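You operate a simulated robot arm through the tools that you are given. There is no shell and no other tool. Be economical: measure what you need, move in short steps, check, and stop when the job is done.

You are at the controls of a simulated two-armed robot. One attempt, no reset.

Task
Dust the red car body in the cradle and show it on the long board.
Fine: duster back on its mat; the other body takes its seat in the cradle. Set down upright: duster. What is to be rubbed or washed off counts as gone when no trace of it is left.

It is judged by the outcome, as a careful person would: the job done as asked, and still so three seconds after it is handed in. It fails if anything else is knocked over, pushed out of place, dropped, spilled or broken.

Robot
Two 6-joint arms with two-finger parallel grippers on one trunk, on a base that drives. Base frame: it is fixed to the floor where the robot stands at the start and does not move with it; the origin is under the middle of the robot, x ahead of it, y to its left, z up; the surface under the hand at the start is at about z = 76. Readings come in cm, degrees, newtons and seconds.
The left shoulder is at the start at [6, 18.7, 114.7], the right one opposite. With the tool pointing down near the work surface each hand reaches from about 10 to 60 cm from the robot's upright axis, wherever it stands, measured 20 degrees to its own side. Places, roughly: cradle [30, 10, 80]; duster (8x5x7 cm) [60, 30, 80]; top of the long board [60, -70, 80]. Payload 1.57 kg a hand.
The tool frame of a hand sits at the grasp point between the pads (the TCP): z along the fingers, y along the line on which they close. The tips reach 3 cm beyond it. Largest opening 11 cm; finger width 2.4, thickness 1.2; the body of the gripper, 4.8 by 11.2 cm, starts 7.8 cm behind the TCP.
Orientation is told as [roll, pitch, yaw] about the base's x, y, z axes, in that order, counted from this pose: with the fingers straight down and closing along the base's y, the tool's x points along the base's -x, its y along +y and its z along -z.

Tools
- The arms move only by the tool arm_command. It takes "left_commands", "right_commands" or both (then of equal length, played together; a hand with none holds still); each is a list that holds one entry, the list of rows, each a list of 7 numbers: the turn, a rotation vector about the tool's x, y, z in degrees, then the shift along the tool's x, y, z in cm, then the closure, from 0 (fully open) to 1 (shut). In form: [[[wx, wy, wz, tx, ty, tz, fingers], ...]]. A call has 1 to 12 rows; each row shifts and turns the commanded pose from where the row before left it, along the tool's axes as they then stand. Each row takes 0.2 s and may step no farther than 5 cm and 8.6 degrees from the row before; otherwise, or with a gripper value out of range, the whole call is refused. A pose out of reach is approached as far as the arm can. The call stops where the force on the tool passes 40 N (or 10 N more than at its start, if that is more) or the arm is blocked; 0.2 s more then pass. The fingers move at their own pace (about 15.3 cm/s each) and stop on an object; they squeeze with about 37 N. The grip force told is the motor's: it shows also when the fingers shut on nothing. Time passes only in rows, and 0.2 s behind the last, so rows that do not move let the fingers close. It gives the time, the measured TCP pose, the force on the tool (base axes), the opening and the grip force at its end, in the units of the frame above (readings bear some noise), with the torque about the TCP (base axes, N m) and any sound that the robot's microphone picked up.
- Cameras (640 x 400 px; columns grow to the right, rows downward): "scene" is now at [0.49, -1.71, 167.59]; the picture's right is [-0.25, -0.97, 0.00], its down [-0.84, 0.21, -0.50] and it looks along [0.49, -0.12, -0.86] (base axes); focal length 296 px, centre (320, 200). "left" rides on the left gripper at [7, -1.6, -14.1] in its tool frame; the picture's right is [0.23, 0.97, 0.00], its down [-0.86, 0.20, -0.48] and it looks along [-0.47, 0.11, 0.88] (tool axes); focal length 222 px, centre (320, 200). "right" rides on the right gripper at [7, 1.6, -14.1] in its tool frame; the picture's right is [-0.23, 0.97, 0.00], its down [-0.86, -0.20, -0.48] and it looks along [-0.47, -0.11, 0.88] (tool axes); focal length 222 px, centre (320, 200). There is no depth. A picture from a camera that has moved, and an enlarged one, comes with that camera's place and axes in the base frame and with its lens.
- camera(camera): a new picture of that camera. The clock stands still meanwhile.
- move_column(by): slides the trunk up (or, below 0, down) by that many cm; the arms and the scene camera ride with it, the base frame stays. It gives what a move gives, with no picture.
- drive_base(legs): drives the robot by 1 to 6 legs, each [ahead, left, turn to the left] in cm, cm and degrees, along the robot's own axes; the way and the turn of a leg run together, so that a leg with both is an arc; at most 150 cm and 180 degrees a leg. The arms and the cameras ride along, it lands a little off, and it stops where it bumps. It gives what a move gives.
- head_to(pan, tilt): turns the head with the scene camera to pan (to the left, within 86 degrees either way) and tilt (down, from -29 to 69), counted from straight ahead of the robot. It gives what a move gives.
- enlarge(camera, box): a new picture of the part [left, top, right, bottom] of that camera's present view, enlarged. The clock stands still meanwhile.
- close_job(): hands the job in; it is judged then, once.

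Work in short steps. Places have to be worked out from the pictures, the camera data and where the tool is seen: move nearer, look again, correct. Check each grasp and each placing, and mend what went wrong. You have 120 turns and 100 pictures in all, those below and enlarged ones among them. Open the grippers and draw the arms clear of the work before you hand the job in, unless the task says otherwise; then end with one line.

The tools are called after "Emit:" as name(argument=value, ...) on one line, values as JSON. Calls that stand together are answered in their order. arm_command: Moves the arms, as the interface text tells. Its arguments: {"type":"object","properties":{"left_commands":{"type":"array","items":{"type":"array","items":{"type":"array","items":{"type":"number"}}}},"right_commands":{"type":"array","items":{"type":"array","items":{"type":"array","items":{"type":"number"}}}}},"required":[]} The other tools are called the same way: move_column (by) slides the trunk up or down; drive_base (legs) drives the base; head_to (pan, tilt) turns the head that bears the scene camera; camera (camera) takes a picture; enlarge (camera, box) takes an enlarged picture of a part of a camera's view; close_job () hands the job in.

At the start:

```text
time_s: 0.0
left_eef_pos: [44.4, 15.04, 108.69]
left_tcp_rot: [0.0, 0.0, 0.0]
left_contact_force: [0.2, -0.2, 0.3]
left_moment: [0.01, 0.01, 0.0]
left_width: 11.01
left_grip_force: 0.1
right_eef_pos: [41.76, -21.26, 105.88]
right_tcp_rot: [0.0, 0.0, 0.1]
right_contact_force: [0.6, 1.2, -0.1]
right_moment: [0.02, -0.01, 0.02]
right_width: 11.02
right_grip_force: 0.1
trunk travel left (down, up): [-77.5, 21.5]
robot x, y, heading: [0.04, 0.09, -0.1]
head pan, tilt: [-14.3, 59.9]
```

scene: 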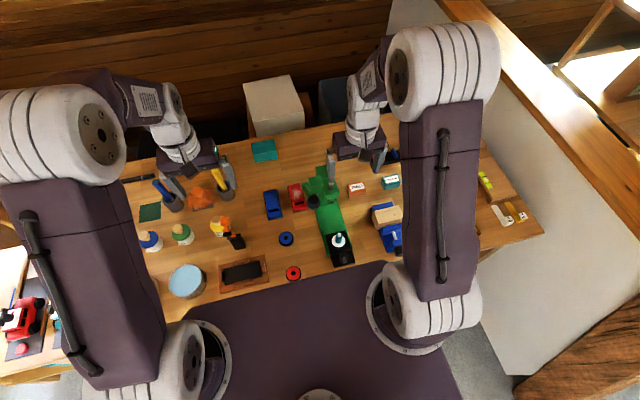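
right: 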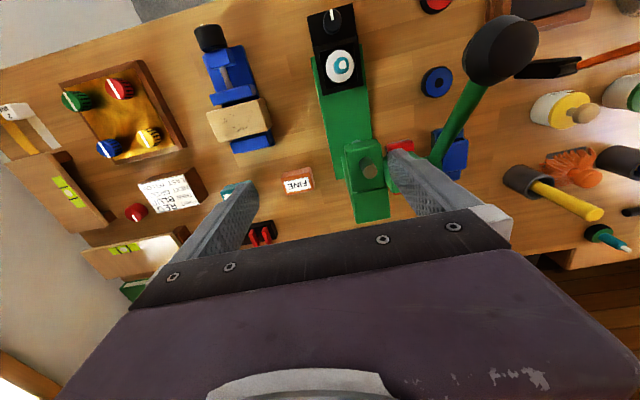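
left: 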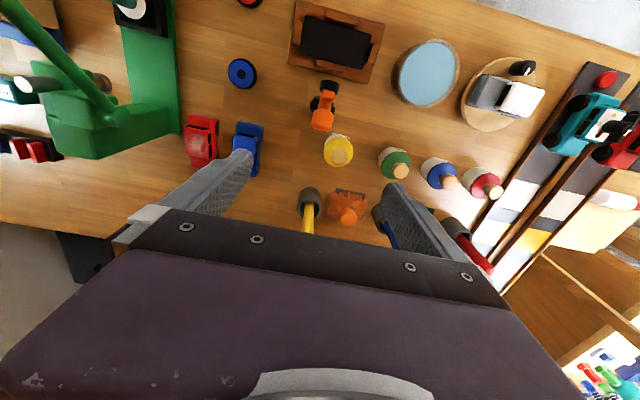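

I start by enlarging the scene to identify the cradle, bodies, duster, mats and boards.

Emit:
enlarge(camera="scene", box=[130, 130, 350, 290])

Emit:
enlarge(camera="left", box=[160, 0, 480, 240])

Emit:
enlarge(camera="scene", box=[320, 120, 560, 290])

```text
2.50 times, centred on (240, 210) of scene
camera zoom: at [0.49, -1.71, 167.59], right [-0.25, -0.97, 0.0], down [-0.84, 0.21, -0.5], along [0.49, -0.12, -0.86], focal length 741 px, centre (520, 175)
```

zoom: 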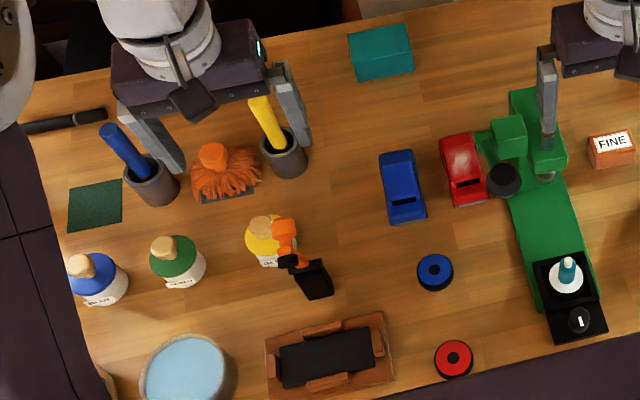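

```text
1.67 times, centred on (320, 120) of left
camera zoom: at [37.49, 13.48, 122.83], right [-0.23, 0.97, 0.0], down [0.86, 0.2, 0.48], along [0.47, 0.11, -0.88], focal length 370 px, centre (320, 333)
```

zoom: 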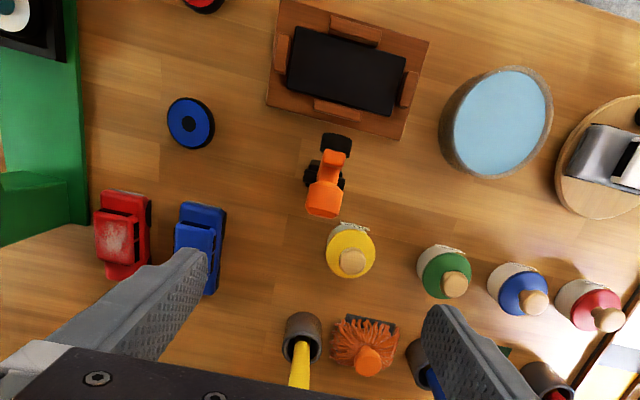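

```text
2.35 times, centred on (440, 205) of scene
camera zoom: at [0.49, -1.71, 167.59], right [-0.25, -0.97, 0.0], down [-0.84, 0.21, -0.5], along [0.49, -0.12, -0.86], focal length 698 px, centre (38, 188)
```

zoom: 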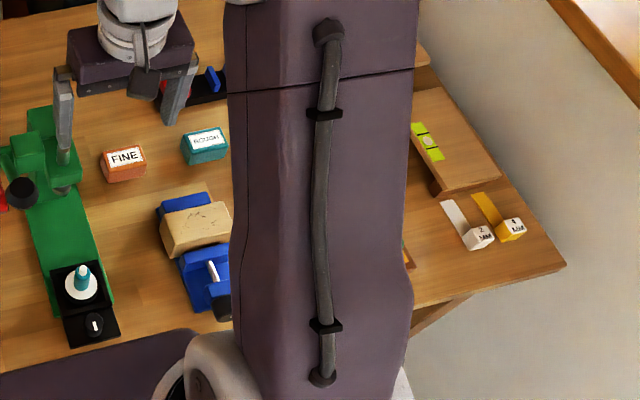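

The cradle (wooden tray with black pad) is empty; the dusty red body and blue body stand on the table, the orange duster lies on a dark mat. Now I look to the right for the long board.

Emit:
head_to(pan=-50, tilt=42)

Emit:
camera(camera="scene")

Emit:
enlarge(camera="right", box=[0, 30, 320, 300])

```text
time_s: 1.0
left_eef_pos: [44.35, 15.11, 108.65]
left_tcp_rot: [0.0, 0.0, 0.0]
left_contact_force: [-0.1, -0.3, -0.1]
left_moment: [0.01, -0.03, -0.04]
left_width: 11.01
left_grip_force: 0.1
right_eef_pos: [41.79, -21.2, 106.07]
right_tcp_rot: [0.0, -0.1, 0.0]
right_contact_force: [-0.6, -0.5, -1.0]
right_moment: [0.0, 0.04, 0.0]
right_width: 10.96
right_grip_force: 0.0
trunk travel left (down, up): [-77.5, 21.5]
robot x, y, heading: [0.1, 0.01, 0.0]
head pan, tilt: [-50.0, 42.0]
```

```text
93 pictures are left
camera scene: at [-0.6, -6.44, 169.96], right [-0.77, -0.64, 0.0], down [-0.43, 0.51, -0.74], along [0.48, -0.57, -0.67], focal length 296 px, centre (320, 200)
```

scene: 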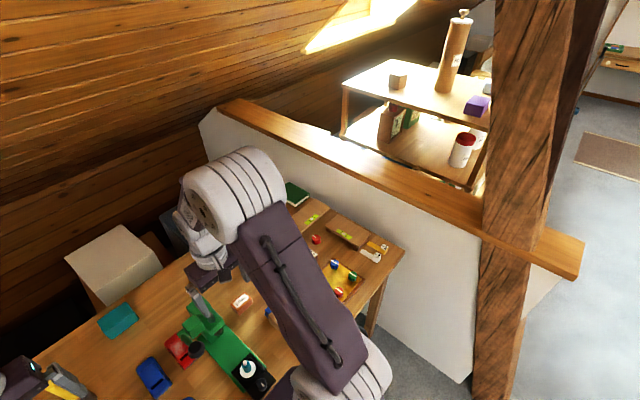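

```text
1.48 times, centred on (160, 165) of right
camera zoom: at [34.8, -19.55, 120.02], right [0.23, 0.97, 0.0], down [0.86, -0.2, 0.48], along [0.47, -0.11, -0.88], focal length 329 px, centre (557, 252)
```

zoom: 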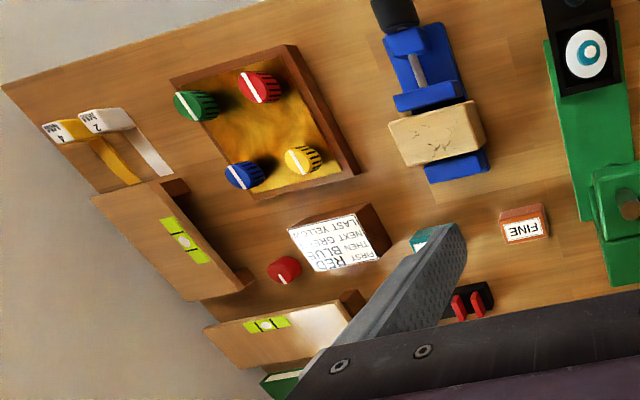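

The two levelled boards on feet at the right; the one near [60,-70] matches the long board. Now I take detailed views of the cradle, bodies and duster from the left camera.

Emit:
enlarge(camera="left", box=[280, 0, 400, 75])

Emit:
enlarge(camera="left", box=[170, 100, 290, 175])

Emit:
enlarge(camera="left", box=[290, 170, 410, 245])

```text
5.33 times, centred on (340, 38) of left
camera zoom: at [37.49, 13.48, 122.83], right [-0.23, 0.97, 0.0], down [0.86, 0.2, 0.48], along [0.47, 0.11, -0.88], focal length 1185 px, centre (213, 1067)
```

zoom: 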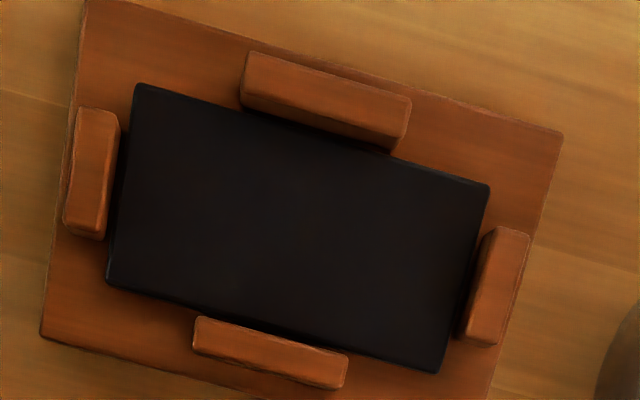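

```text
5.33 times, centred on (230, 138) of left
camera zoom: at [37.49, 13.48, 122.83], right [-0.23, 0.97, 0.0], down [0.86, 0.2, 0.48], along [0.47, 0.11, -0.88], focal length 1185 px, centre (800, 533)
```

zoom: 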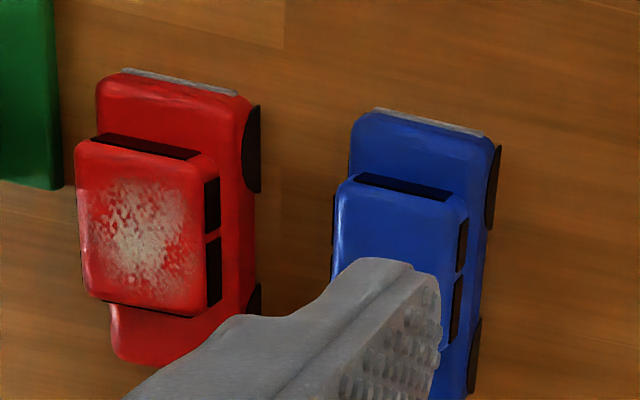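

```text
5.33 times, centred on (350, 208) of left
camera zoom: at [37.49, 13.48, 122.83], right [-0.23, 0.97, 0.0], down [0.86, 0.2, 0.48], along [0.47, 0.11, -0.88], focal length 1185 px, centre (160, 160)
```

zoom: 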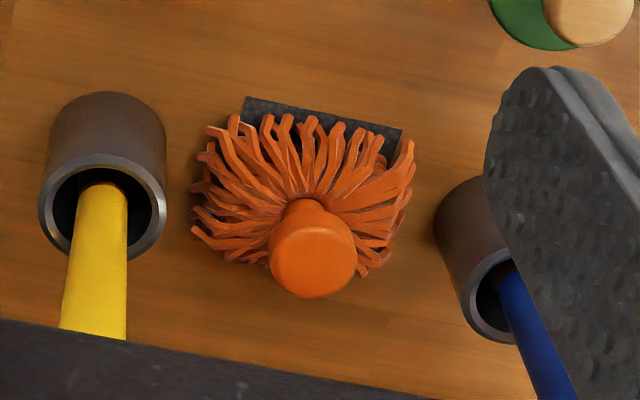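

Cradle seat is about 5×11 cm, long axis along y, centred about [32,14.9]. The green machine's lever with a black ball hangs near the red body, so I look at that more closely.

Emit:
head_to(pan=-5, tilt=58)

Emit:
camera(camera="scene")

Emit:
enlarge(camera="right", box=[300, 0, 560, 220])

Emit:
enlarge(camera="left", box=[0, 0, 240, 180])

```text
time_s: 2.1
left_eef_pos: [44.4, 14.99, 108.72]
left_tcp_rot: [0.0, 0.0, 0.0]
left_contact_force: [0.0, 0.0, -1.0]
left_moment: [-0.02, -0.01, -0.03]
left_width: 10.99
left_grip_force: 0.0
right_eef_pos: [41.67, -21.23, 105.94]
right_tcp_rot: [0.0, -0.2, 0.0]
right_contact_force: [-0.6, 0.0, -0.3]
right_moment: [0.02, -0.02, 0.01]
right_width: 11.02
right_grip_force: 0.1
trunk travel left (down, up): [-77.5, 21.5]
robot x, y, heading: [-0.03, 0.32, 0.0]
head pan, tilt: [-5.0, 58.0]
```

```text
88 pictures are left
camera scene: at [0.88, -0.66, 167.82], right [-0.09, -1.0, 0.0], down [-0.84, 0.07, -0.53], along [0.53, -0.05, -0.85], focal length 296 px, centre (320, 200)
```

scene: 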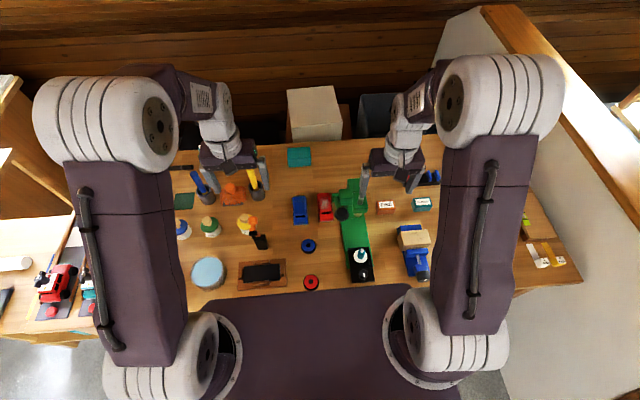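

```text
1.82 times, centred on (430, 110) of right
camera zoom: at [34.8, -19.56, 120.02], right [0.23, 0.97, 0.0], down [0.86, -0.2, 0.48], along [0.47, -0.11, -0.88], focal length 404 px, centre (120, 364)
```

zoom: 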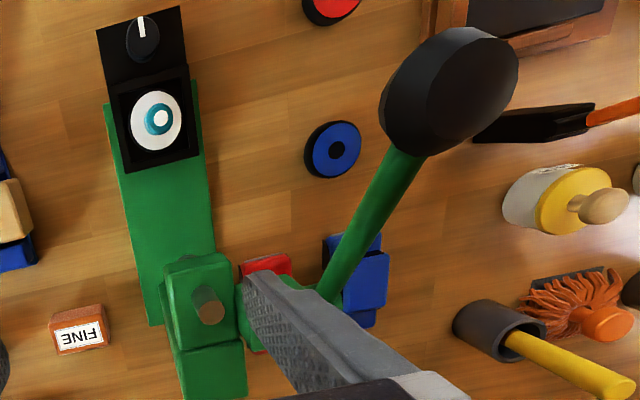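

```text
2.22 times, centred on (120, 90) of left
camera zoom: at [37.49, 13.47, 122.83], right [-0.23, 0.97, 0.0], down [0.86, 0.2, 0.48], along [0.47, 0.11, -0.88], focal length 494 px, centre (764, 444)
```

zoom: 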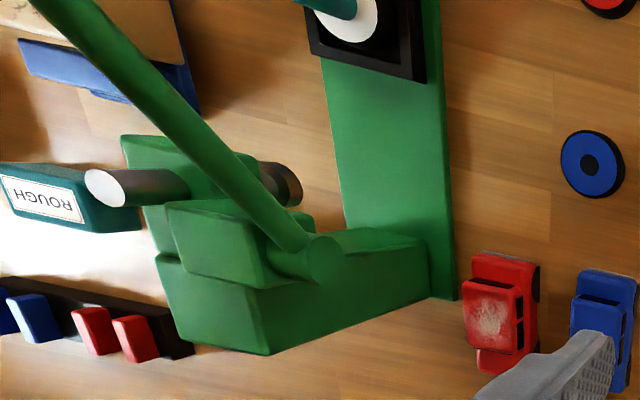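

The machine is tall and its lever sits above the red body's right edge, so I need a low forward look. I move the right hand aside and tilt the left hand forward to look at the red body and lever.

Emit:
arm_command(left_commands=[[[0, 0, 0, 0, -4, 0, 0], [0, 0, 0, 0, -4, 0, 0], [0, 0, 0, 3, 0, 2, 0], [0, -8, 0, 3, 0, 2, 0], [0, -8, 0, 0, 0, 0, 0], [0, -8, 0, 0, 0, 0, 0], [0, -8, 0, 0, 0, 0, 0], [0, -8, 0, 0, 0, 0, 0]]], right_commands=[[[0, 0, 0, 0, -4, 0, 0], [0, 0, 0, 0, -4, 0, 0], [0, 0, 0, 0, -4, 0, 0], [0, 0, 0, 0, -4, 0, 0], [0, 0, 0, 0, 0, 0, 0], [0, 0, 0, 0, 0, 0, 0], [0, 0, 0, 0, 0, 0, 0], [0, 0, 0, 0, 0, 0, 0]]])

Emit:
camera(camera="left")

Emit:
camera(camera="right")

```text
time_s: 3.9
left_eef_pos: [38.31, 8.91, 104.53]
left_tcp_rot: [4.6, -27.5, -0.5]
left_contact_force: [-0.5, 1.1, -0.1]
left_moment: [0.01, 0.02, 0.01]
left_width: 11.01
left_grip_force: 0.0
left hand out of reach, approached as far as the arm can: row 6, 7, 8
right_eef_pos: [41.52, -37.23, 105.94]
right_tcp_rot: [-0.1, 0.0, 0.0]
right_contact_force: [0.4, 0.4, 0.4]
right_moment: [0.03, -0.03, 0.02]
right_width: 10.97
right_grip_force: 0.1
trunk travel left (down, up): [-77.5, 21.5]
robot x, y, heading: [0.03, 0.21, 0.1]
head pan, tilt: [-5.0, 58.0]
```

```text
85 pictures are left
camera left: at [25.73, 6.23, 113.68], right [-0.23, 0.97, -0.04], down [0.53, 0.15, 0.83], along [0.82, 0.17, -0.55], focal length 222 px, centre (320, 200)
```

left: 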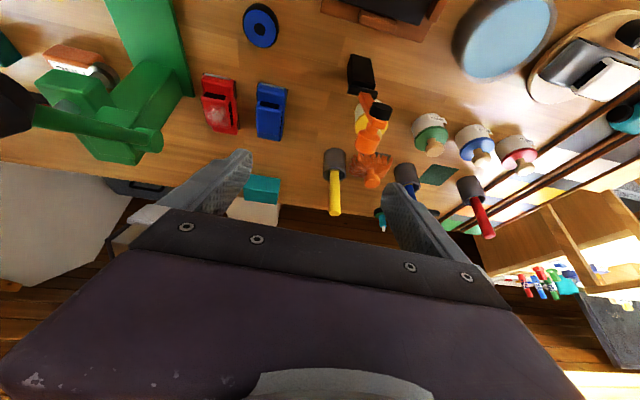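

```text
84 pictures are left
camera right: at [34.6, -35.55, 120.02], right [0.23, 0.97, 0.0], down [0.86, -0.2, 0.48], along [0.47, -0.11, -0.88], focal length 222 px, centre (320, 200)
```

right: 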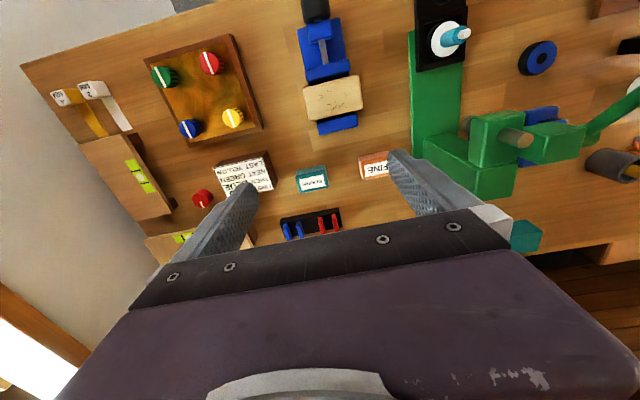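

The right hand is out of the way now; I enlarge the scene and left views around the red body.

Emit:
enlarge(camera="scene", box=[280, 160, 400, 235])

Emit:
enlarge(camera="left", box=[0, 20, 300, 200])

Emit:
enlarge(camera="right", box=[400, 20, 640, 220])

```text
5.33 times, centred on (340, 198) of scene
camera zoom: at [0.85, -0.65, 167.82], right [-0.09, -1.0, 0.0], down [-0.84, 0.07, -0.53], along [0.53, -0.05, -0.85], focal length 1581 px, centre (213, 213)
```

zoom: 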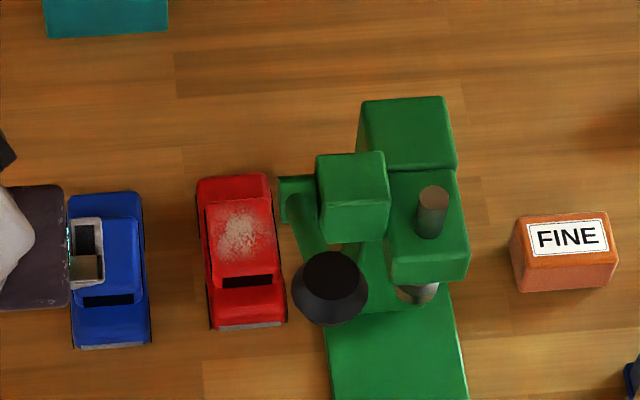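

```text
2.13 times, centred on (150, 110) of left
camera zoom: at [25.73, 6.23, 113.68], right [-0.23, 0.97, -0.04], down [0.53, 0.15, 0.83], along [0.82, 0.17, -0.55], focal length 474 px, centre (683, 392)
```

zoom: 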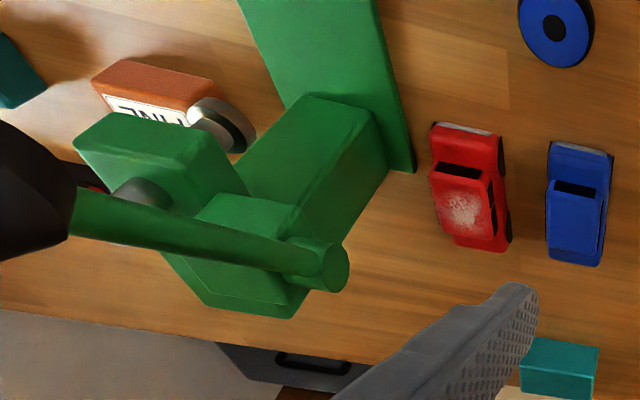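

```text
2.00 times, centred on (520, 120) of right
camera zoom: at [34.6, -35.55, 120.02], right [0.23, 0.97, 0.0], down [0.86, -0.2, 0.48], along [0.47, -0.11, -0.88], focal length 444 px, centre (-80, 360)
```

zoom: 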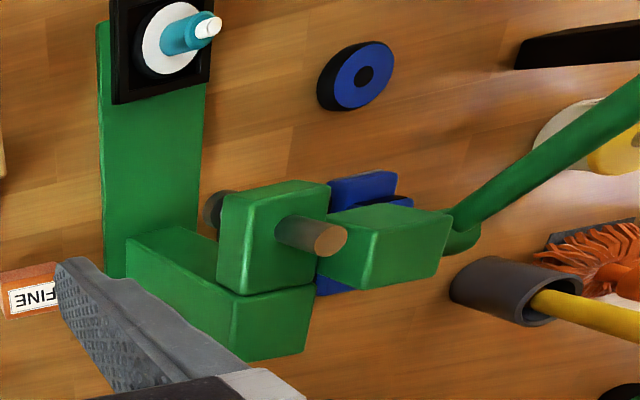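

The lever hub is about [48,-9.3,94], close to the red body (centre ≈[54,-7], roof z≈80.5). Plan: grip the cabin front/rear (fingers closing along x), hand leaning slightly to +y. First I level the left hand again.

Emit:
arm_command(left_commands=[[[0, 8, 0, 0, 0, 0, 0], [0, 8, 0, 0, 0, 0, 0], [0, 8, 0, 0, 0, 0, 0], [0, 3.5, 0, 0, 0, 0, 0], [0, 0, 8, 0, 0, 0, 0], [0, 0, 8, 0, 0, 0, 0], [0, 0, 8, 0, 0, 0, 0], [0, 0, 8, 0, 0, 0, 0]]])

```text
time_s: 5.7
left_eef_pos: [38.64, 9.49, 104.55]
left_tcp_rot: [8.2, -2.0, -30.2]
left_contact_force: [-0.4, 0.2, 0.4]
left_moment: [0.02, 0.0, -0.01]
left_width: 11.0
left_grip_force: 0.0
left hand out of reach, approached as far as the arm can: row 2
right_eef_pos: [41.58, -37.19, 105.83]
right_tcp_rot: [0.0, -0.1, 0.1]
right_contact_force: [-0.1, -1.3, 0.6]
right_moment: [0.01, -0.02, 0.0]
right_width: 11.0
right_grip_force: 0.1
trunk travel left (down, up): [-77.5, 21.5]
robot x, y, heading: [0.13, 0.06, 0.1]
head pan, tilt: [-5.0, 58.0]
```

Yaw works; I continue turning to about -90 and then correct the lean.

Emit:
arm_command(left_commands=[[[0, 0, 8.5, 0, 0, 0, 0], [0, 0, 8.5, 0, 0, 0, 0], [0, 0, 8.5, 0, 0, 0, 0], [0, 0, 8.5, 0, 0, 0, 0], [0, 0, 8.5, 0, 0, 0, 0], [0, 0, 8.5, 0, 0, 0, 0], [0, 0, 8.5, 0, 0, 0, 0], [0, 0, 0, 0, 0, 0, 0]]])

Emit:
camera(camera="left")

```text
time_s: 7.5
left_eef_pos: [38.61, 9.54, 104.5]
left_tcp_rot: [6.0, 6.2, -89.3]
left_contact_force: [0.4, -0.7, 0.3]
left_moment: [-0.01, -0.01, -0.01]
left_width: 11.0
left_grip_force: 0.1
right_eef_pos: [41.48, -37.28, 105.86]
right_tcp_rot: [0.0, 0.0, 0.1]
right_contact_force: [0.5, 1.0, 0.7]
right_moment: [-0.02, 0.0, 0.0]
right_width: 11.0
right_grip_force: 0.1
trunk travel left (down, up): [-77.5, 21.5]
robot x, y, heading: [-0.08, -0.03, -0.2]
head pan, tilt: [-5.0, 58.0]
```

```text
80 pictures are left
camera left: at [35.54, 15.06, 119.1], right [0.97, 0.23, 0.12], down [0.16, -0.9, 0.4], along [0.2, -0.37, -0.91], focal length 222 px, centre (320, 200)
```

left: 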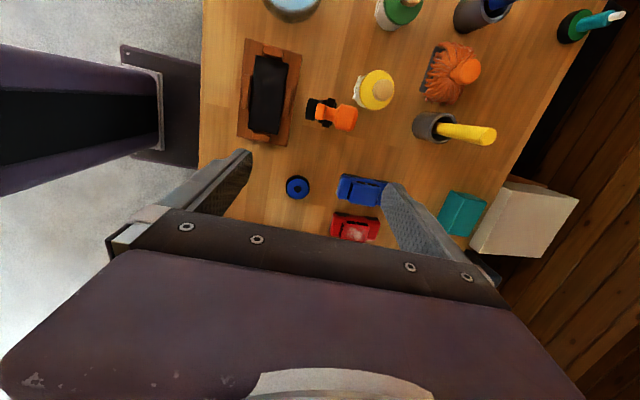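

Tool tilt is about 6° the wrong way; I correct to lean +y by ~12° and move to a hover near the red body.

Emit:
arm_command(left_commands=[[[2, -6, 0, 0, 0, 0, 0], [2, -6, 0, 0, 0, 0, 0], [2, -6, 0, 0, 0, 0, 0], [0, 0, 0, -2, 4, 1.5, 0], [0, 0, 0, -2, 4, 1.5, 0], [0, 0, 0, -3, 4, 2.5, 0], [0, 0, 0, 0, 0, 0, 0]]])

Emit:
camera(camera="left")

Emit:
camera(camera="scene")

```text
refused: row 6 steps farther than a row can; nothing moved
```

```text
79 pictures are left
camera left: at [35.54, 15.06, 119.1], right [0.97, 0.23, 0.12], down [0.16, -0.9, 0.4], along [0.2, -0.37, -0.91], focal length 222 px, centre (320, 200)
```

left: 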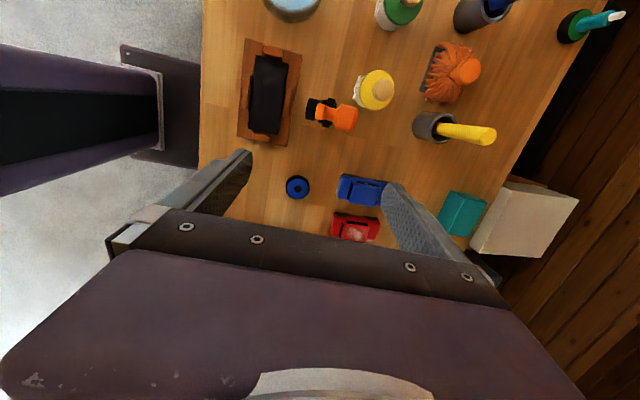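

```text
78 pictures are left
camera scene: at [0.88, -0.66, 167.82], right [-0.09, -1.0, 0.0], down [-0.84, 0.07, -0.53], along [0.53, -0.05, -0.85], focal length 296 px, centre (320, 200)
```

scene: 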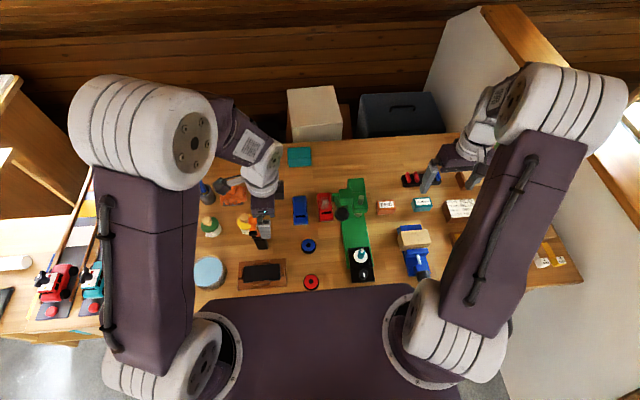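

One row was too long; I repeat with shorter steps.

Emit:
arm_command(left_commands=[[[2, -6, 0, 0, 0, 0, 0], [2, -6, 0, 0, 0, 0, 0], [2, -6, 0, 0, 0, 0, 0], [0, 0, 0, -2, 4, 1, 0], [0, 0, 0, -2, 4, 1.5, 0], [0, 0, 0, -2, 4, 1.5, 0], [0, 0, 0, -1, 0, 1.5, 0]]])

Emit:
camera(camera="left")

```text
time_s: 9.1
left_eef_pos: [50.53, 1.34, 100.85]
left_tcp_rot: [0.1, -11.8, -90.1]
left_contact_force: [-0.4, 0.2, -0.7]
left_moment: [0.03, -0.01, 0.01]
left_width: 11.01
left_grip_force: 0.1
right_eef_pos: [41.48, -37.24, 105.91]
right_tcp_rot: [0.1, 0.0, 0.1]
right_contact_force: [0.6, -1.0, -0.1]
right_moment: [-0.03, -0.02, 0.01]
right_width: 11.01
right_grip_force: 0.1
trunk travel left (down, up): [-77.5, 21.5]
robot x, y, heading: [0.02, -0.19, -0.2]
head pan, tilt: [-5.0, 58.0]
```

```text
77 pictures are left
camera left: at [49.02, 11.22, 113.15], right [0.97, 0.22, -0.05], down [0.2, -0.74, 0.64], along [0.11, -0.64, -0.76], focal length 222 px, centre (320, 200)
```

left: 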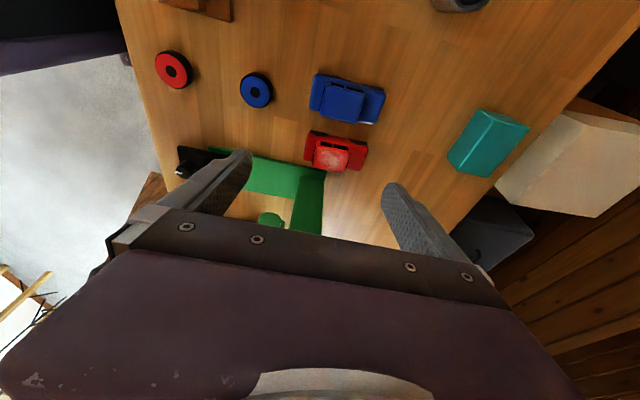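

Emit:
enlarge(camera="left", box=[270, 50, 430, 190])

```text
2.86 times, centred on (350, 120) of left
camera zoom: at [49.02, 11.22, 113.15], right [0.97, 0.22, -0.05], down [0.2, -0.74, 0.64], along [0.11, -0.64, -0.76], focal length 635 px, centre (234, 429)
```

zoom: 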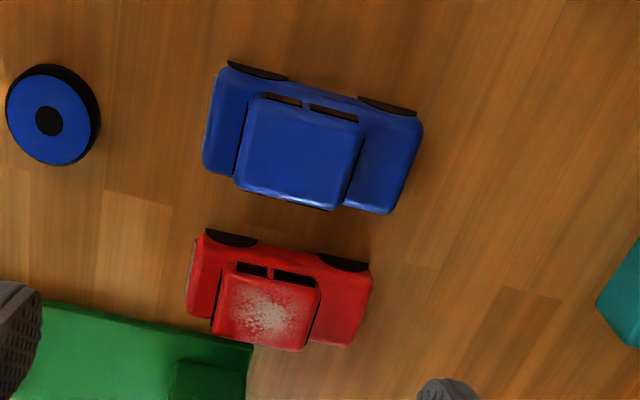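

Roof centre ≈[53.4,-6.9], cabin x 50.6–56.3, body 48.9–59.1. I pre-close to ~8 cm and descend part way along the tool axis.

Emit:
arm_command(left_commands=[[[0, 0, 0, -1.8, 1.5, 2, 0.25], [0, 0, 0, -1.8, 1.5, 2, 0.25], [0, 0, 0, 0, 0, 4, 0.25], [0, 0, 0, 0, 0, 4, 0.25], [0, 0, 0, 0, 0, 3, 0.25], [0, 0, 0, 0, 0, 0, 0.25]]])

Emit:
camera(camera="left")

Emit:
enlarge(camera="scene", box=[250, 140, 410, 240])

```text
time_s: 10.5
left_eef_pos: [53.7, -5.2, 86.6]
left_tcp_rot: [0.0, -11.8, -90.1]
left_contact_force: [1.2, 0.7, -0.8]
left_moment: [-0.04, 0.0, 0.01]
left_width: 8.26
left_grip_force: 0.1
right_eef_pos: [41.54, -37.21, 105.94]
right_tcp_rot: [0.0, 0.0, 0.0]
right_contact_force: [0.3, -0.4, 0.8]
right_moment: [0.02, 0.01, 0.02]
right_width: 11.03
right_grip_force: 0.0
trunk travel left (down, up): [-77.5, 21.5]
robot x, y, heading: [0.04, -0.28, -0.3]
head pan, tilt: [-5.0, 58.0]
```

```text
75 pictures are left
camera left: at [52.12, 4.56, 99.1], right [0.97, 0.22, -0.05], down [0.2, -0.74, 0.64], along [0.11, -0.64, -0.76], focal length 222 px, centre (320, 200)
```

left: 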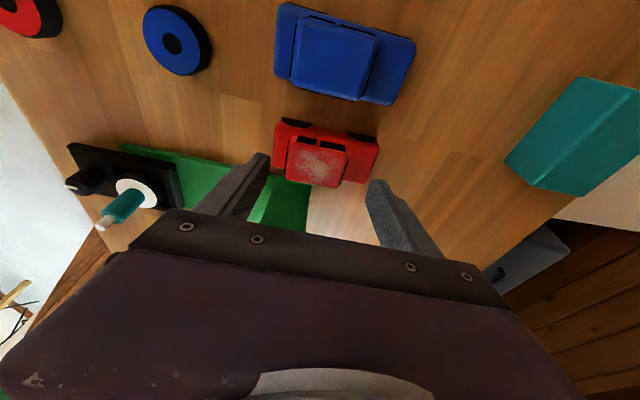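

```text
4.00 times, centred on (330, 190) of scene
camera zoom: at [0.83, -0.63, 167.82], right [-0.09, -1.0, 0.0], down [-0.84, 0.07, -0.53], along [0.53, -0.05, -0.85], focal length 1186 px, centre (280, 240)
```

zoom: 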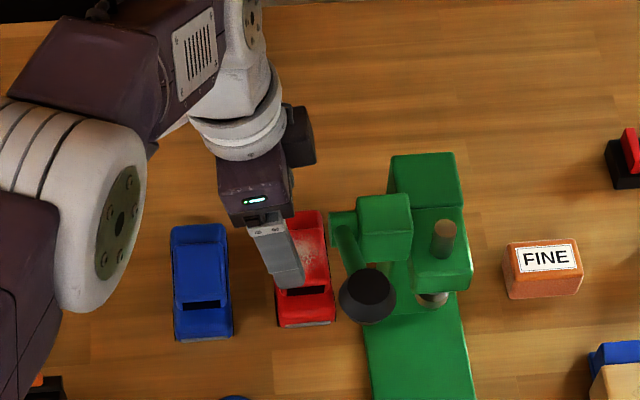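

Aligned well. I descend 3 cm further with a small x correction.

Emit:
arm_command(left_commands=[[[0, 0, 0, 0, -0.2, 2, 0.25], [0, 0, 0, 0, 0, 1, 0.25], [0, 0, 0, 0, 0, 0, 0.25]]])

Emit:
enlarge(camera="left", box=[220, 90, 420, 230])

Emit:
enlarge(camera="scene", box=[290, 170, 370, 230])

```text
time_s: 11.3
left_eef_pos: [53.38, -5.73, 83.73]
left_tcp_rot: [0.0, -11.7, -90.2]
left_contact_force: [0.1, -0.2, 0.8]
left_moment: [0.0, 0.0, 0.01]
left_width: 8.24
left_grip_force: 0.1
right_eef_pos: [41.62, -37.25, 105.91]
right_tcp_rot: [0.0, 0.0, 0.0]
right_contact_force: [-0.8, 0.9, 0.6]
right_moment: [0.0, 0.02, -0.02]
right_width: 10.99
right_grip_force: 0.1
trunk travel left (down, up): [-77.5, 21.5]
robot x, y, heading: [0.46, -0.12, -0.1]
head pan, tilt: [-5.0, 58.0]
```

```text
2.86 times, centred on (320, 160) of left
camera zoom: at [51.9, 4.06, 96.17], right [0.97, 0.22, -0.05], down [0.2, -0.74, 0.64], along [0.11, -0.64, -0.76], focal length 635 px, centre (320, 314)
```

zoom: 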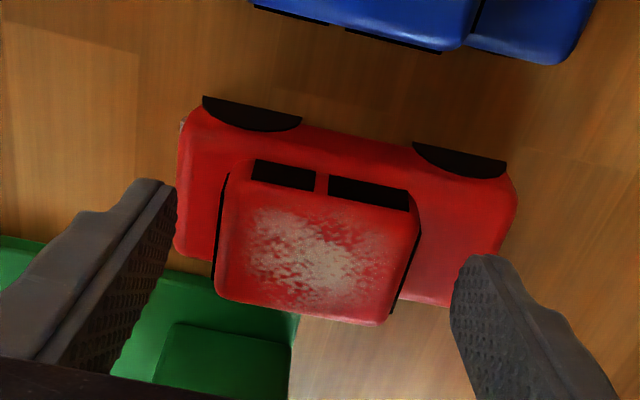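

```text
6.67 times, centred on (330, 200) of scene
camera zoom: at [0.87, -0.67, 167.82], right [-0.09, -1.0, 0.0], down [-0.84, 0.07, -0.53], along [0.53, -0.05, -0.85], focal length 1976 px, centre (253, 200)
```

zoom: 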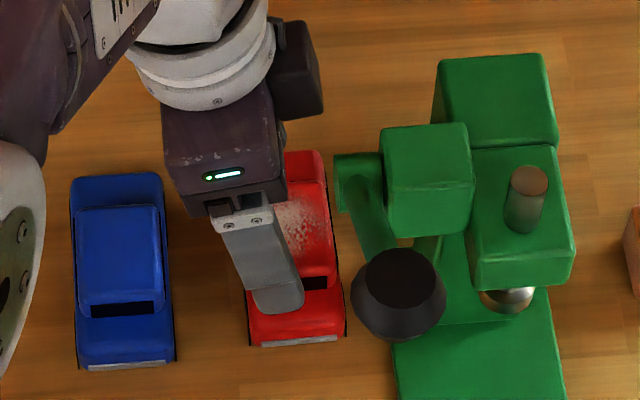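

Tips are about 0.7 cm short in -y. I shift and descend slowly, watching force.

Emit:
arm_command(left_commands=[[[0, 0, 0, -0.45, 0, 0.6, 0.25], [0, 0, 0, 0, 0, 0.4, 0.25], [0, 0, 0, 0, 0, 0.3, 0.25], [0, 0, 0, 0, 0, 0, 0.25]]])

Emit:
enlarge(camera="left", box=[220, 90, 420, 230])

Emit:
enlarge(camera="scene", box=[290, 170, 370, 230])

```text
time_s: 12.3
left_eef_pos: [52.85, -6.06, 82.74]
left_tcp_rot: [0.1, -11.9, -90.2]
left_contact_force: [-0.5, -0.5, 1.3]
left_moment: [-0.02, 0.01, -0.01]
left_width: 8.25
left_grip_force: 0.0
left hand out of reach, approached as far as the arm can: row 1
right_eef_pos: [41.63, -37.19, 105.87]
right_tcp_rot: [-0.1, 0.1, 0.0]
right_contact_force: [-0.1, 0.1, 0.0]
right_moment: [-0.03, 0.02, -0.01]
right_width: 11.0
right_grip_force: 0.0
trunk travel left (down, up): [-77.5, 21.5]
robot x, y, heading: [0.07, -0.27, 0.2]
head pan, tilt: [-5.0, 58.0]
```

```text
2.86 times, centred on (320, 160) of left
camera zoom: at [51.44, 3.67, 95.19], right [0.97, 0.22, -0.05], down [0.2, -0.74, 0.64], along [0.11, -0.64, -0.76], focal length 635 px, centre (320, 314)
```

zoom: 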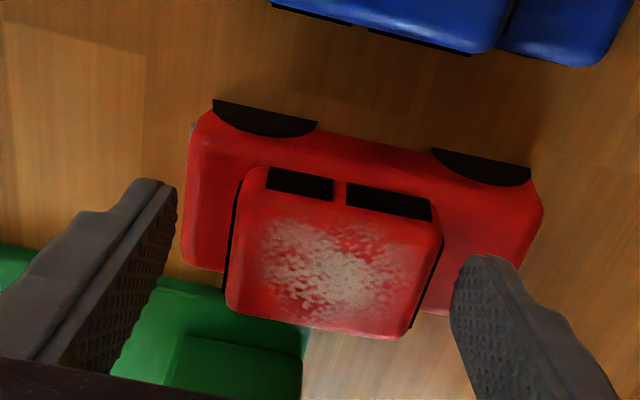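

```text
6.67 times, centred on (330, 200) of scene
camera zoom: at [0.88, -0.67, 167.82], right [-0.09, -1.0, 0.0], down [-0.84, 0.07, -0.53], along [0.53, -0.05, -0.85], focal length 1976 px, centre (253, 200)
```

zoom: 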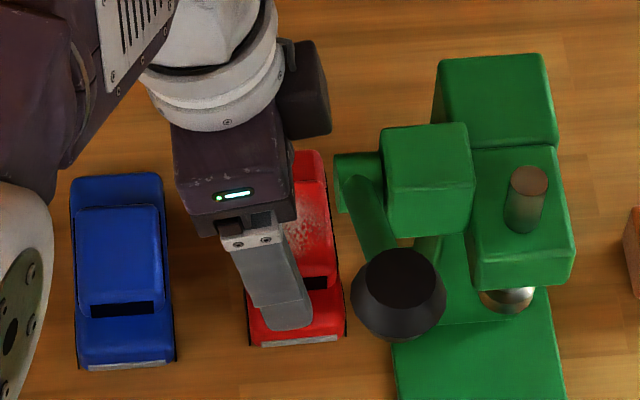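

Left arm is at its reach limit here. I lift away along the tool axis and shift the base 15 cm to the right to gain reach.

Emit:
arm_command(left_commands=[[[0, 0, 0, 0, 0, -4, 0.25], [0, 0, 0, 0, 0, -4, 0.25], [0, 0, 0, 0, 0, -4, 0.25], [0, 0, 0, 0, 0, -4, 0.25], [0, 0, 0, 0, 0, -2, 0.25]]])

Emit:
drive_base(legs=[[0, -12, 0]])

Emit:
camera(camera="left")

Emit:
camera(camera="scene")

```text
time_s: 13.5
left_eef_pos: [53.11, -2.49, 100.37]
left_tcp_rot: [0.0, -11.9, -90.0]
left_contact_force: [-0.4, 0.5, -0.2]
left_moment: [-0.02, 0.01, 0.0]
left_width: 8.26
left_grip_force: 0.1
right_eef_pos: [41.57, -37.29, 105.94]
right_tcp_rot: [0.0, 0.0, 0.0]
right_contact_force: [0.5, -0.3, -0.2]
right_moment: [-0.03, -0.03, -0.01]
right_width: 10.99
right_grip_force: 0.1
trunk travel left (down, up): [-77.5, 21.5]
robot x, y, heading: [0.04, -0.21, -0.1]
head pan, tilt: [-5.0, 58.0]
```

```text
time_s: 14.8
left_eef_pos: [53.0, -14.62, 100.21]
left_tcp_rot: [-0.1, -11.9, -90.0]
left_contact_force: [0.4, -0.5, -0.5]
left_moment: [0.02, -0.02, 0.02]
left_width: 8.25
left_grip_force: 0.2
right_eef_pos: [41.49, -49.27, 106.02]
right_tcp_rot: [-0.1, 0.0, 0.0]
right_contact_force: [0.6, 0.0, -0.1]
right_moment: [-0.02, 0.01, -0.02]
right_width: 11.03
right_grip_force: 0.1
trunk travel left (down, up): [-77.5, 21.5]
robot x, y, heading: [0.45, -12.12, 0.0]
head pan, tilt: [-5.0, 58.0]
```

```text
69 pictures are left
camera left: at [51.58, -4.79, 112.73], right [0.97, 0.22, -0.05], down [0.2, -0.74, 0.65], along [0.11, -0.64, -0.76], focal length 222 px, centre (320, 200)
```

left: 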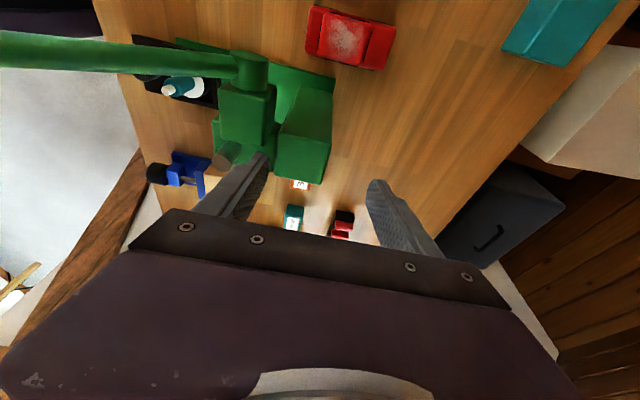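

```text
68 pictures are left
camera scene: at [0.87, -12.6, 167.82], right [-0.09, -1.0, 0.0], down [-0.84, 0.07, -0.53], along [0.53, -0.05, -0.85], focal length 296 px, centre (320, 200)
```

scene: 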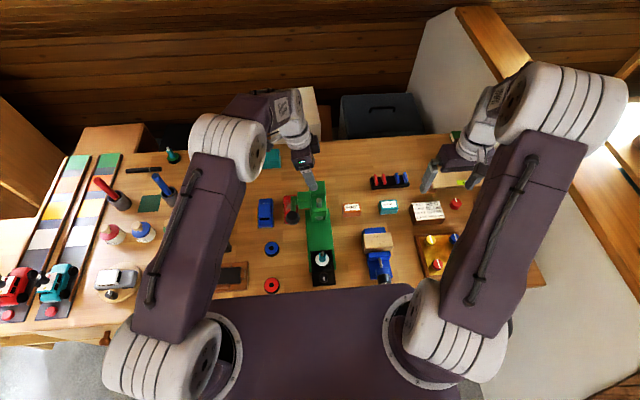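

The hand sits over the machine after the drive; I raise it straight up first, then move back over the red body.

Emit:
arm_command(left_commands=[[[0, 0, 0, -0.8, 0, -3.9, 0.25], [0, 0, 0, 3.72, 0, -0.78, 0.25], [0, 0, 0, 3.72, 0, -0.78, 0.25], [0, 0, 0, 3.72, 0.4, -0.78, 0.25], [0, 0, 0, 0.6, 0, 2.94, 0.25], [0, 0, 0, 0.6, 0, 2.94, 0.25], [0, 0, 0, 0, 0, 4, 0.25], [0, 0, 0, 0, 0, 4, 0.25], [0, 0, 0, 0, 0, 4, 0.25], [0, 0, 0, 0, 0, 0, 0.25]]])

Emit:
enlarge(camera="left", box=[220, 90, 420, 230])

Emit:
enlarge(camera="scene", box=[250, 170, 350, 240])

```text
time_s: 17.0
left_eef_pos: [53.28, -5.65, 86.48]
left_tcp_rot: [0.0, -11.8, -90.2]
left_contact_force: [0.4, -0.4, -0.2]
left_moment: [-0.03, -0.01, -0.03]
left_width: 8.23
left_grip_force: 0.2
right_eef_pos: [41.55, -49.35, 106.03]
right_tcp_rot: [0.0, 0.1, 0.0]
right_contact_force: [0.8, -0.2, 0.3]
right_moment: [-0.01, 0.06, -0.04]
right_width: 11.0
right_grip_force: 0.0
trunk travel left (down, up): [-77.5, 21.5]
robot x, y, heading: [0.04, -12.33, 0.3]
head pan, tilt: [-5.0, 58.0]
```

```text
2.86 times, centred on (320, 160) of left
camera zoom: at [51.88, 4.03, 98.91], right [0.97, 0.22, -0.05], down [0.2, -0.74, 0.64], along [0.11, -0.64, -0.76], focal length 635 px, centre (320, 314)
```

zoom: 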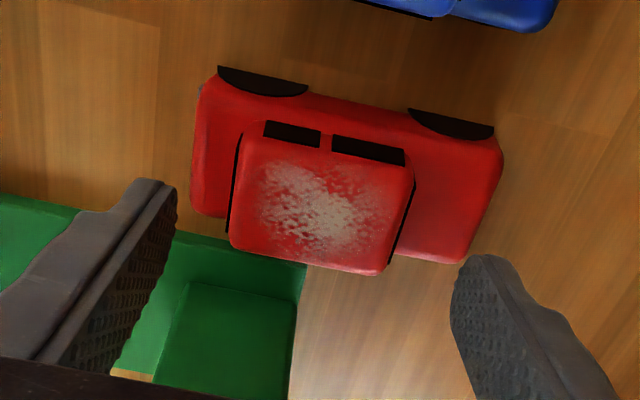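

```text
5.71 times, centred on (300, 205) of scene
camera zoom: at [0.82, -12.76, 167.82], right [-0.09, -1.0, 0.0], down [-0.84, 0.07, -0.53], along [0.53, -0.05, -0.85], focal length 1694 px, centre (434, 171)
```

zoom: 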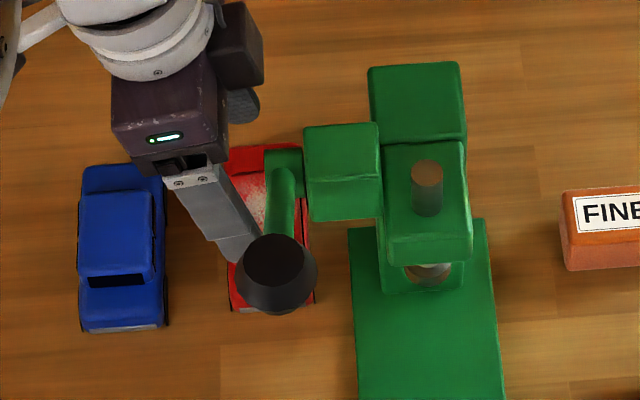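

Now in reach; descend along the axis to tip height ≈79.6 with small steps.

Emit:
arm_command(left_commands=[[[0, 0, 0, 0, 0, 2, 0.25], [0, 0, 0, 0, 0, 1, 0.25], [0, 0, 0, 0, 0, 0.5, 0.25], [0, 0, 0, 0, 0, 0.5, 0.25], [0, 0, 0, 0, 0, 0, 0.25]]])

Emit:
enlarge(camera="left", box=[220, 90, 420, 230])

```text
time_s: 18.2
left_eef_pos: [53.48, -6.5, 82.7]
left_tcp_rot: [-0.1, -11.9, -90.1]
left_contact_force: [0.0, 0.4, -0.5]
left_moment: [0.0, 0.0, 0.02]
left_width: 8.24
left_grip_force: 0.0
right_eef_pos: [41.6, -49.28, 105.9]
right_tcp_rot: [0.0, 0.0, 0.0]
right_contact_force: [0.4, 0.3, 0.2]
right_moment: [-0.02, 0.01, -0.01]
right_width: 11.0
right_grip_force: 0.1
trunk travel left (down, up): [-77.5, 21.5]
robot x, y, heading: [-0.2, -12.72, -0.1]
head pan, tilt: [-5.0, 58.0]
```

```text
2.86 times, centred on (320, 160) of left
camera zoom: at [51.91, 3.27, 95.09], right [0.97, 0.22, -0.05], down [0.2, -0.74, 0.64], along [0.11, -0.64, -0.76], focal length 635 px, centre (320, 314)
```

zoom: 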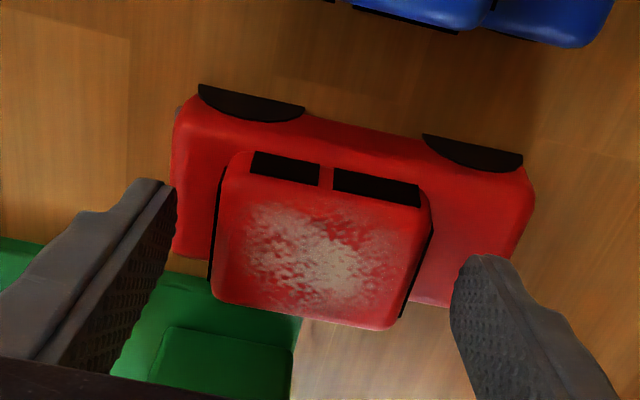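

Tips are around 79.8. I feel down a little for the bonnet top.

Emit:
arm_command(left_commands=[[[0, 0, 0, 0, 0, 0.2, 0.25], [0, 0, 0, 0, 0, 0.2, 0.25], [0, 0, 0, 0, 0, 0, 0.25]]])

```text
time_s: 19.0
left_eef_pos: [53.53, -6.44, 82.22]
left_tcp_rot: [0.0, -11.9, -90.2]
left_contact_force: [0.2, 0.3, -0.4]
left_moment: [-0.04, 0.03, 0.02]
left_width: 8.27
left_grip_force: 0.0
right_eef_pos: [41.53, -49.29, 105.93]
right_tcp_rot: [0.0, -0.1, 0.0]
right_contact_force: [0.0, 0.5, -0.5]
right_moment: [0.0, -0.02, 0.0]
right_width: 10.99
right_grip_force: 0.0
trunk travel left (down, up): [-77.5, 21.5]
robot x, y, heading: [-0.08, -11.87, 0.4]
head pan, tilt: [-5.0, 58.0]
```

Still free (tip ≈79.3). I close the fingers and see what width they stop at.

Emit:
arm_command(left_commands=[[[0, 0, 0, 0, 0, 0, 0.4], [0, 0, 0, 0, 0, 0, 0.6], [0, 0, 0, 0, 0, 0, 0.6], [0, 0, 0, 0, 0, 0, 0.6]]])

Emit:
enlarge(camera="left", box=[220, 90, 420, 230])

```text
time_s: 20.0
left_eef_pos: [53.44, -6.59, 82.18]
left_tcp_rot: [0.0, -11.9, -90.1]
left_contact_force: [0.6, -0.5, -0.1]
left_moment: [-0.02, 0.04, 0.0]
left_width: 5.73
left_grip_force: 37.2
right_eef_pos: [41.63, -49.42, 105.76]
right_tcp_rot: [0.0, 0.0, 0.0]
right_contact_force: [-0.6, 0.1, 0.4]
right_moment: [0.0, -0.01, -0.02]
right_width: 10.97
right_grip_force: 0.1
trunk travel left (down, up): [-77.5, 21.5]
robot x, y, heading: [-0.05, -12.22, -0.0]
head pan, tilt: [-5.0, 58.0]
```

```text
2.86 times, centred on (320, 160) of left
camera zoom: at [51.98, 3.18, 94.7], right [0.97, 0.22, -0.05], down [0.2, -0.74, 0.64], along [0.11, -0.64, -0.76], focal length 635 px, centre (320, 314)
```

zoom: 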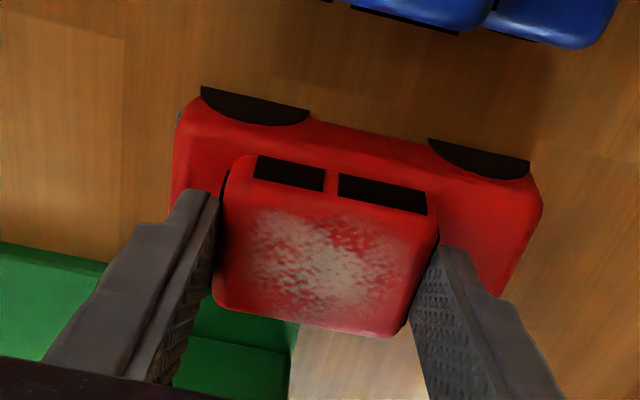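

Gripped the cabin at 5.73 cm with full force. Lift 2 cm along the axis and check.

Emit:
arm_command(left_commands=[[[0, 0, 0, 0, 0, -0.5, 0.6], [0, 0, 0, 0, 0, -0.7, 0.6], [0, 0, 0, 0, 0, -0.8, 0.6], [0, 0, 0, 0, 0, 0, 0.6]]])

Emit:
enlarge(camera="left", box=[220, 90, 420, 230])

```text
time_s: 21.0
left_eef_pos: [53.57, -6.18, 84.15]
left_tcp_rot: [0.0, -11.9, -90.1]
left_contact_force: [0.3, 0.3, -1.7]
left_moment: [0.03, 0.01, 0.0]
left_width: 5.72
left_grip_force: 37.0
right_eef_pos: [41.69, -49.41, 105.84]
right_tcp_rot: [0.0, 0.0, 0.0]
right_contact_force: [0.9, -0.3, 0.6]
right_moment: [0.02, -0.02, 0.01]
right_width: 11.01
right_grip_force: 0.1
trunk travel left (down, up): [-77.5, 21.5]
robot x, y, heading: [0.26, -12.16, 0.2]
head pan, tilt: [-5.0, 58.0]
```

```text
2.86 times, centred on (320, 160) of left
camera zoom: at [52.0, 3.55, 96.62], right [0.97, 0.22, -0.05], down [0.2, -0.74, 0.64], along [0.11, -0.64, -0.76], focal length 635 px, centre (320, 314)
```

zoom: 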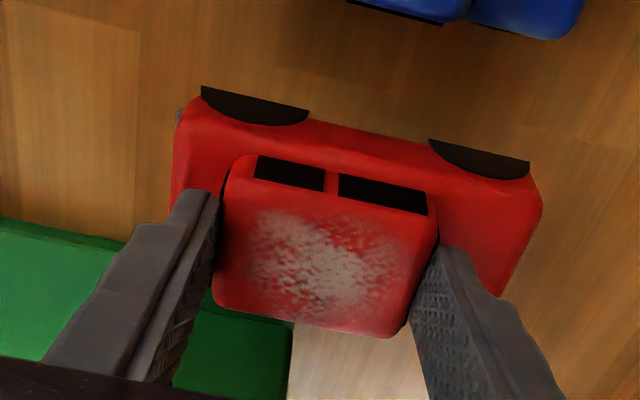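

The body is held firmly and level. I lift it, move it to the left away from the lever.

Emit:
arm_command(left_commands=[[[0, 0, 0, 0, 0, -3, 0.6], [0, 0, 0, 0, 0, -4, 0.6], [0, 0, 0, 1, 0, -4, 0.6], [0, 0, 0, 3, 0, -2, 0.6], [0, 0, 0, 4, 0, -0.8, 0.6], [0, 0, 0, 4, -2, -0.8, 0.6], [0, 0, 0, 0, -4, 0, 0.6], [0, 0, 0, 0, 0, 0, 0.6]]])

Emit:
arm_command(left_commands=[[[-1.73, 0, -8.32, 0, 0, 0, 0.6], [-1.73, 0, -8.32, 0, 0, 0, 0.6], [-1.73, 0, -8.32, 0, 0, 0, 0.6], [-1.73, 0, -8.32, 0, 0, 0, 0.6], [-1.73, 0, -8.32, 0, 0, 0, 0.6], [-1.73, 0, -8.32, 0, 0, 0, 0.6], [-1.73, 0, -8.32, 0, 0, 0, 0.6], [-1.73, 0, -8.32, 0, 0, 0, 0.6], [-1.73, 0, -8.32, 0, 0, 0, 0.6], [-1.73, 0, -8.32, 0, 0, 0, 0.6], [-1.02, 0, -4.9, 0, 0, 0, 0.6]]])

Emit:
camera(camera="left")

Emit:
camera(camera="scene")

```text
time_s: 22.8
left_eef_pos: [47.67, 8.35, 95.87]
left_tcp_rot: [0.0, -12.0, -90.1]
left_contact_force: [-0.2, -0.6, -1.1]
left_moment: [0.0, 0.02, 0.03]
left_width: 5.71
left_grip_force: 37.5
right_eef_pos: [41.54, -49.38, 105.89]
right_tcp_rot: [-0.1, 0.0, 0.0]
right_contact_force: [0.3, 0.8, -0.4]
right_moment: [-0.02, -0.03, 0.02]
right_width: 10.99
right_grip_force: 0.1
trunk travel left (down, up): [-77.5, 21.5]
robot x, y, heading: [-0.1, -12.37, -0.1]
head pan, tilt: [-5.0, 58.0]
```

```text
time_s: 25.2
left_eef_pos: [47.58, 8.48, 96.11]
left_tcp_rot: [-0.1, -11.8, -0.1]
left_contact_force: [0.1, 0.5, -0.5]
left_moment: [0.01, 0.02, 0.01]
left_width: 5.72
left_grip_force: 36.6
right_eef_pos: [41.46, -49.48, 105.93]
right_tcp_rot: [-0.1, 0.1, 0.0]
right_contact_force: [0.5, -0.3, -0.3]
right_moment: [0.01, 0.02, 0.01]
right_width: 11.03
right_grip_force: 0.0
trunk travel left (down, up): [-77.5, 21.5]
robot x, y, heading: [-0.01, -12.09, 0.1]
head pan, tilt: [-5.0, 58.0]
```

```text
62 pictures are left
camera left: at [37.95, 6.93, 108.51], right [-0.22, 0.97, -0.05], down [0.74, 0.2, 0.64], along [0.64, 0.11, -0.76], focal length 222 px, centre (320, 200)
```

left: 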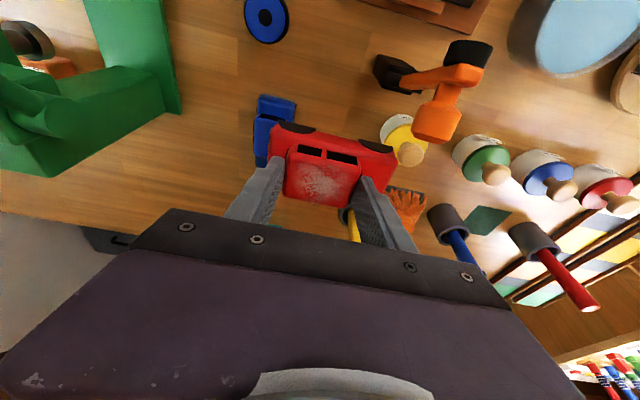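

```text
61 pictures are left
camera scene: at [0.89, -12.79, 167.82], right [-0.09, -1.0, 0.0], down [-0.84, 0.07, -0.53], along [0.53, -0.05, -0.85], focal length 296 px, centre (320, 200)
```

scene: 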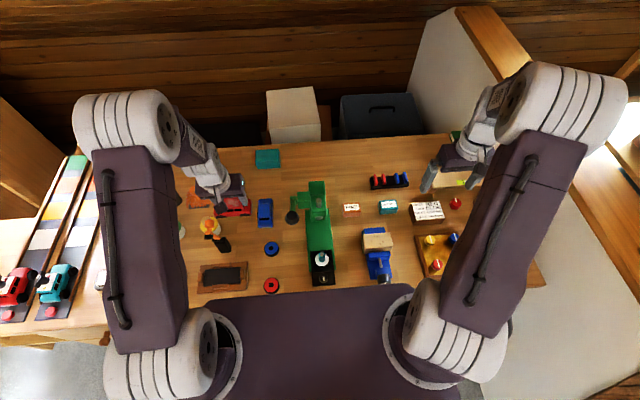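

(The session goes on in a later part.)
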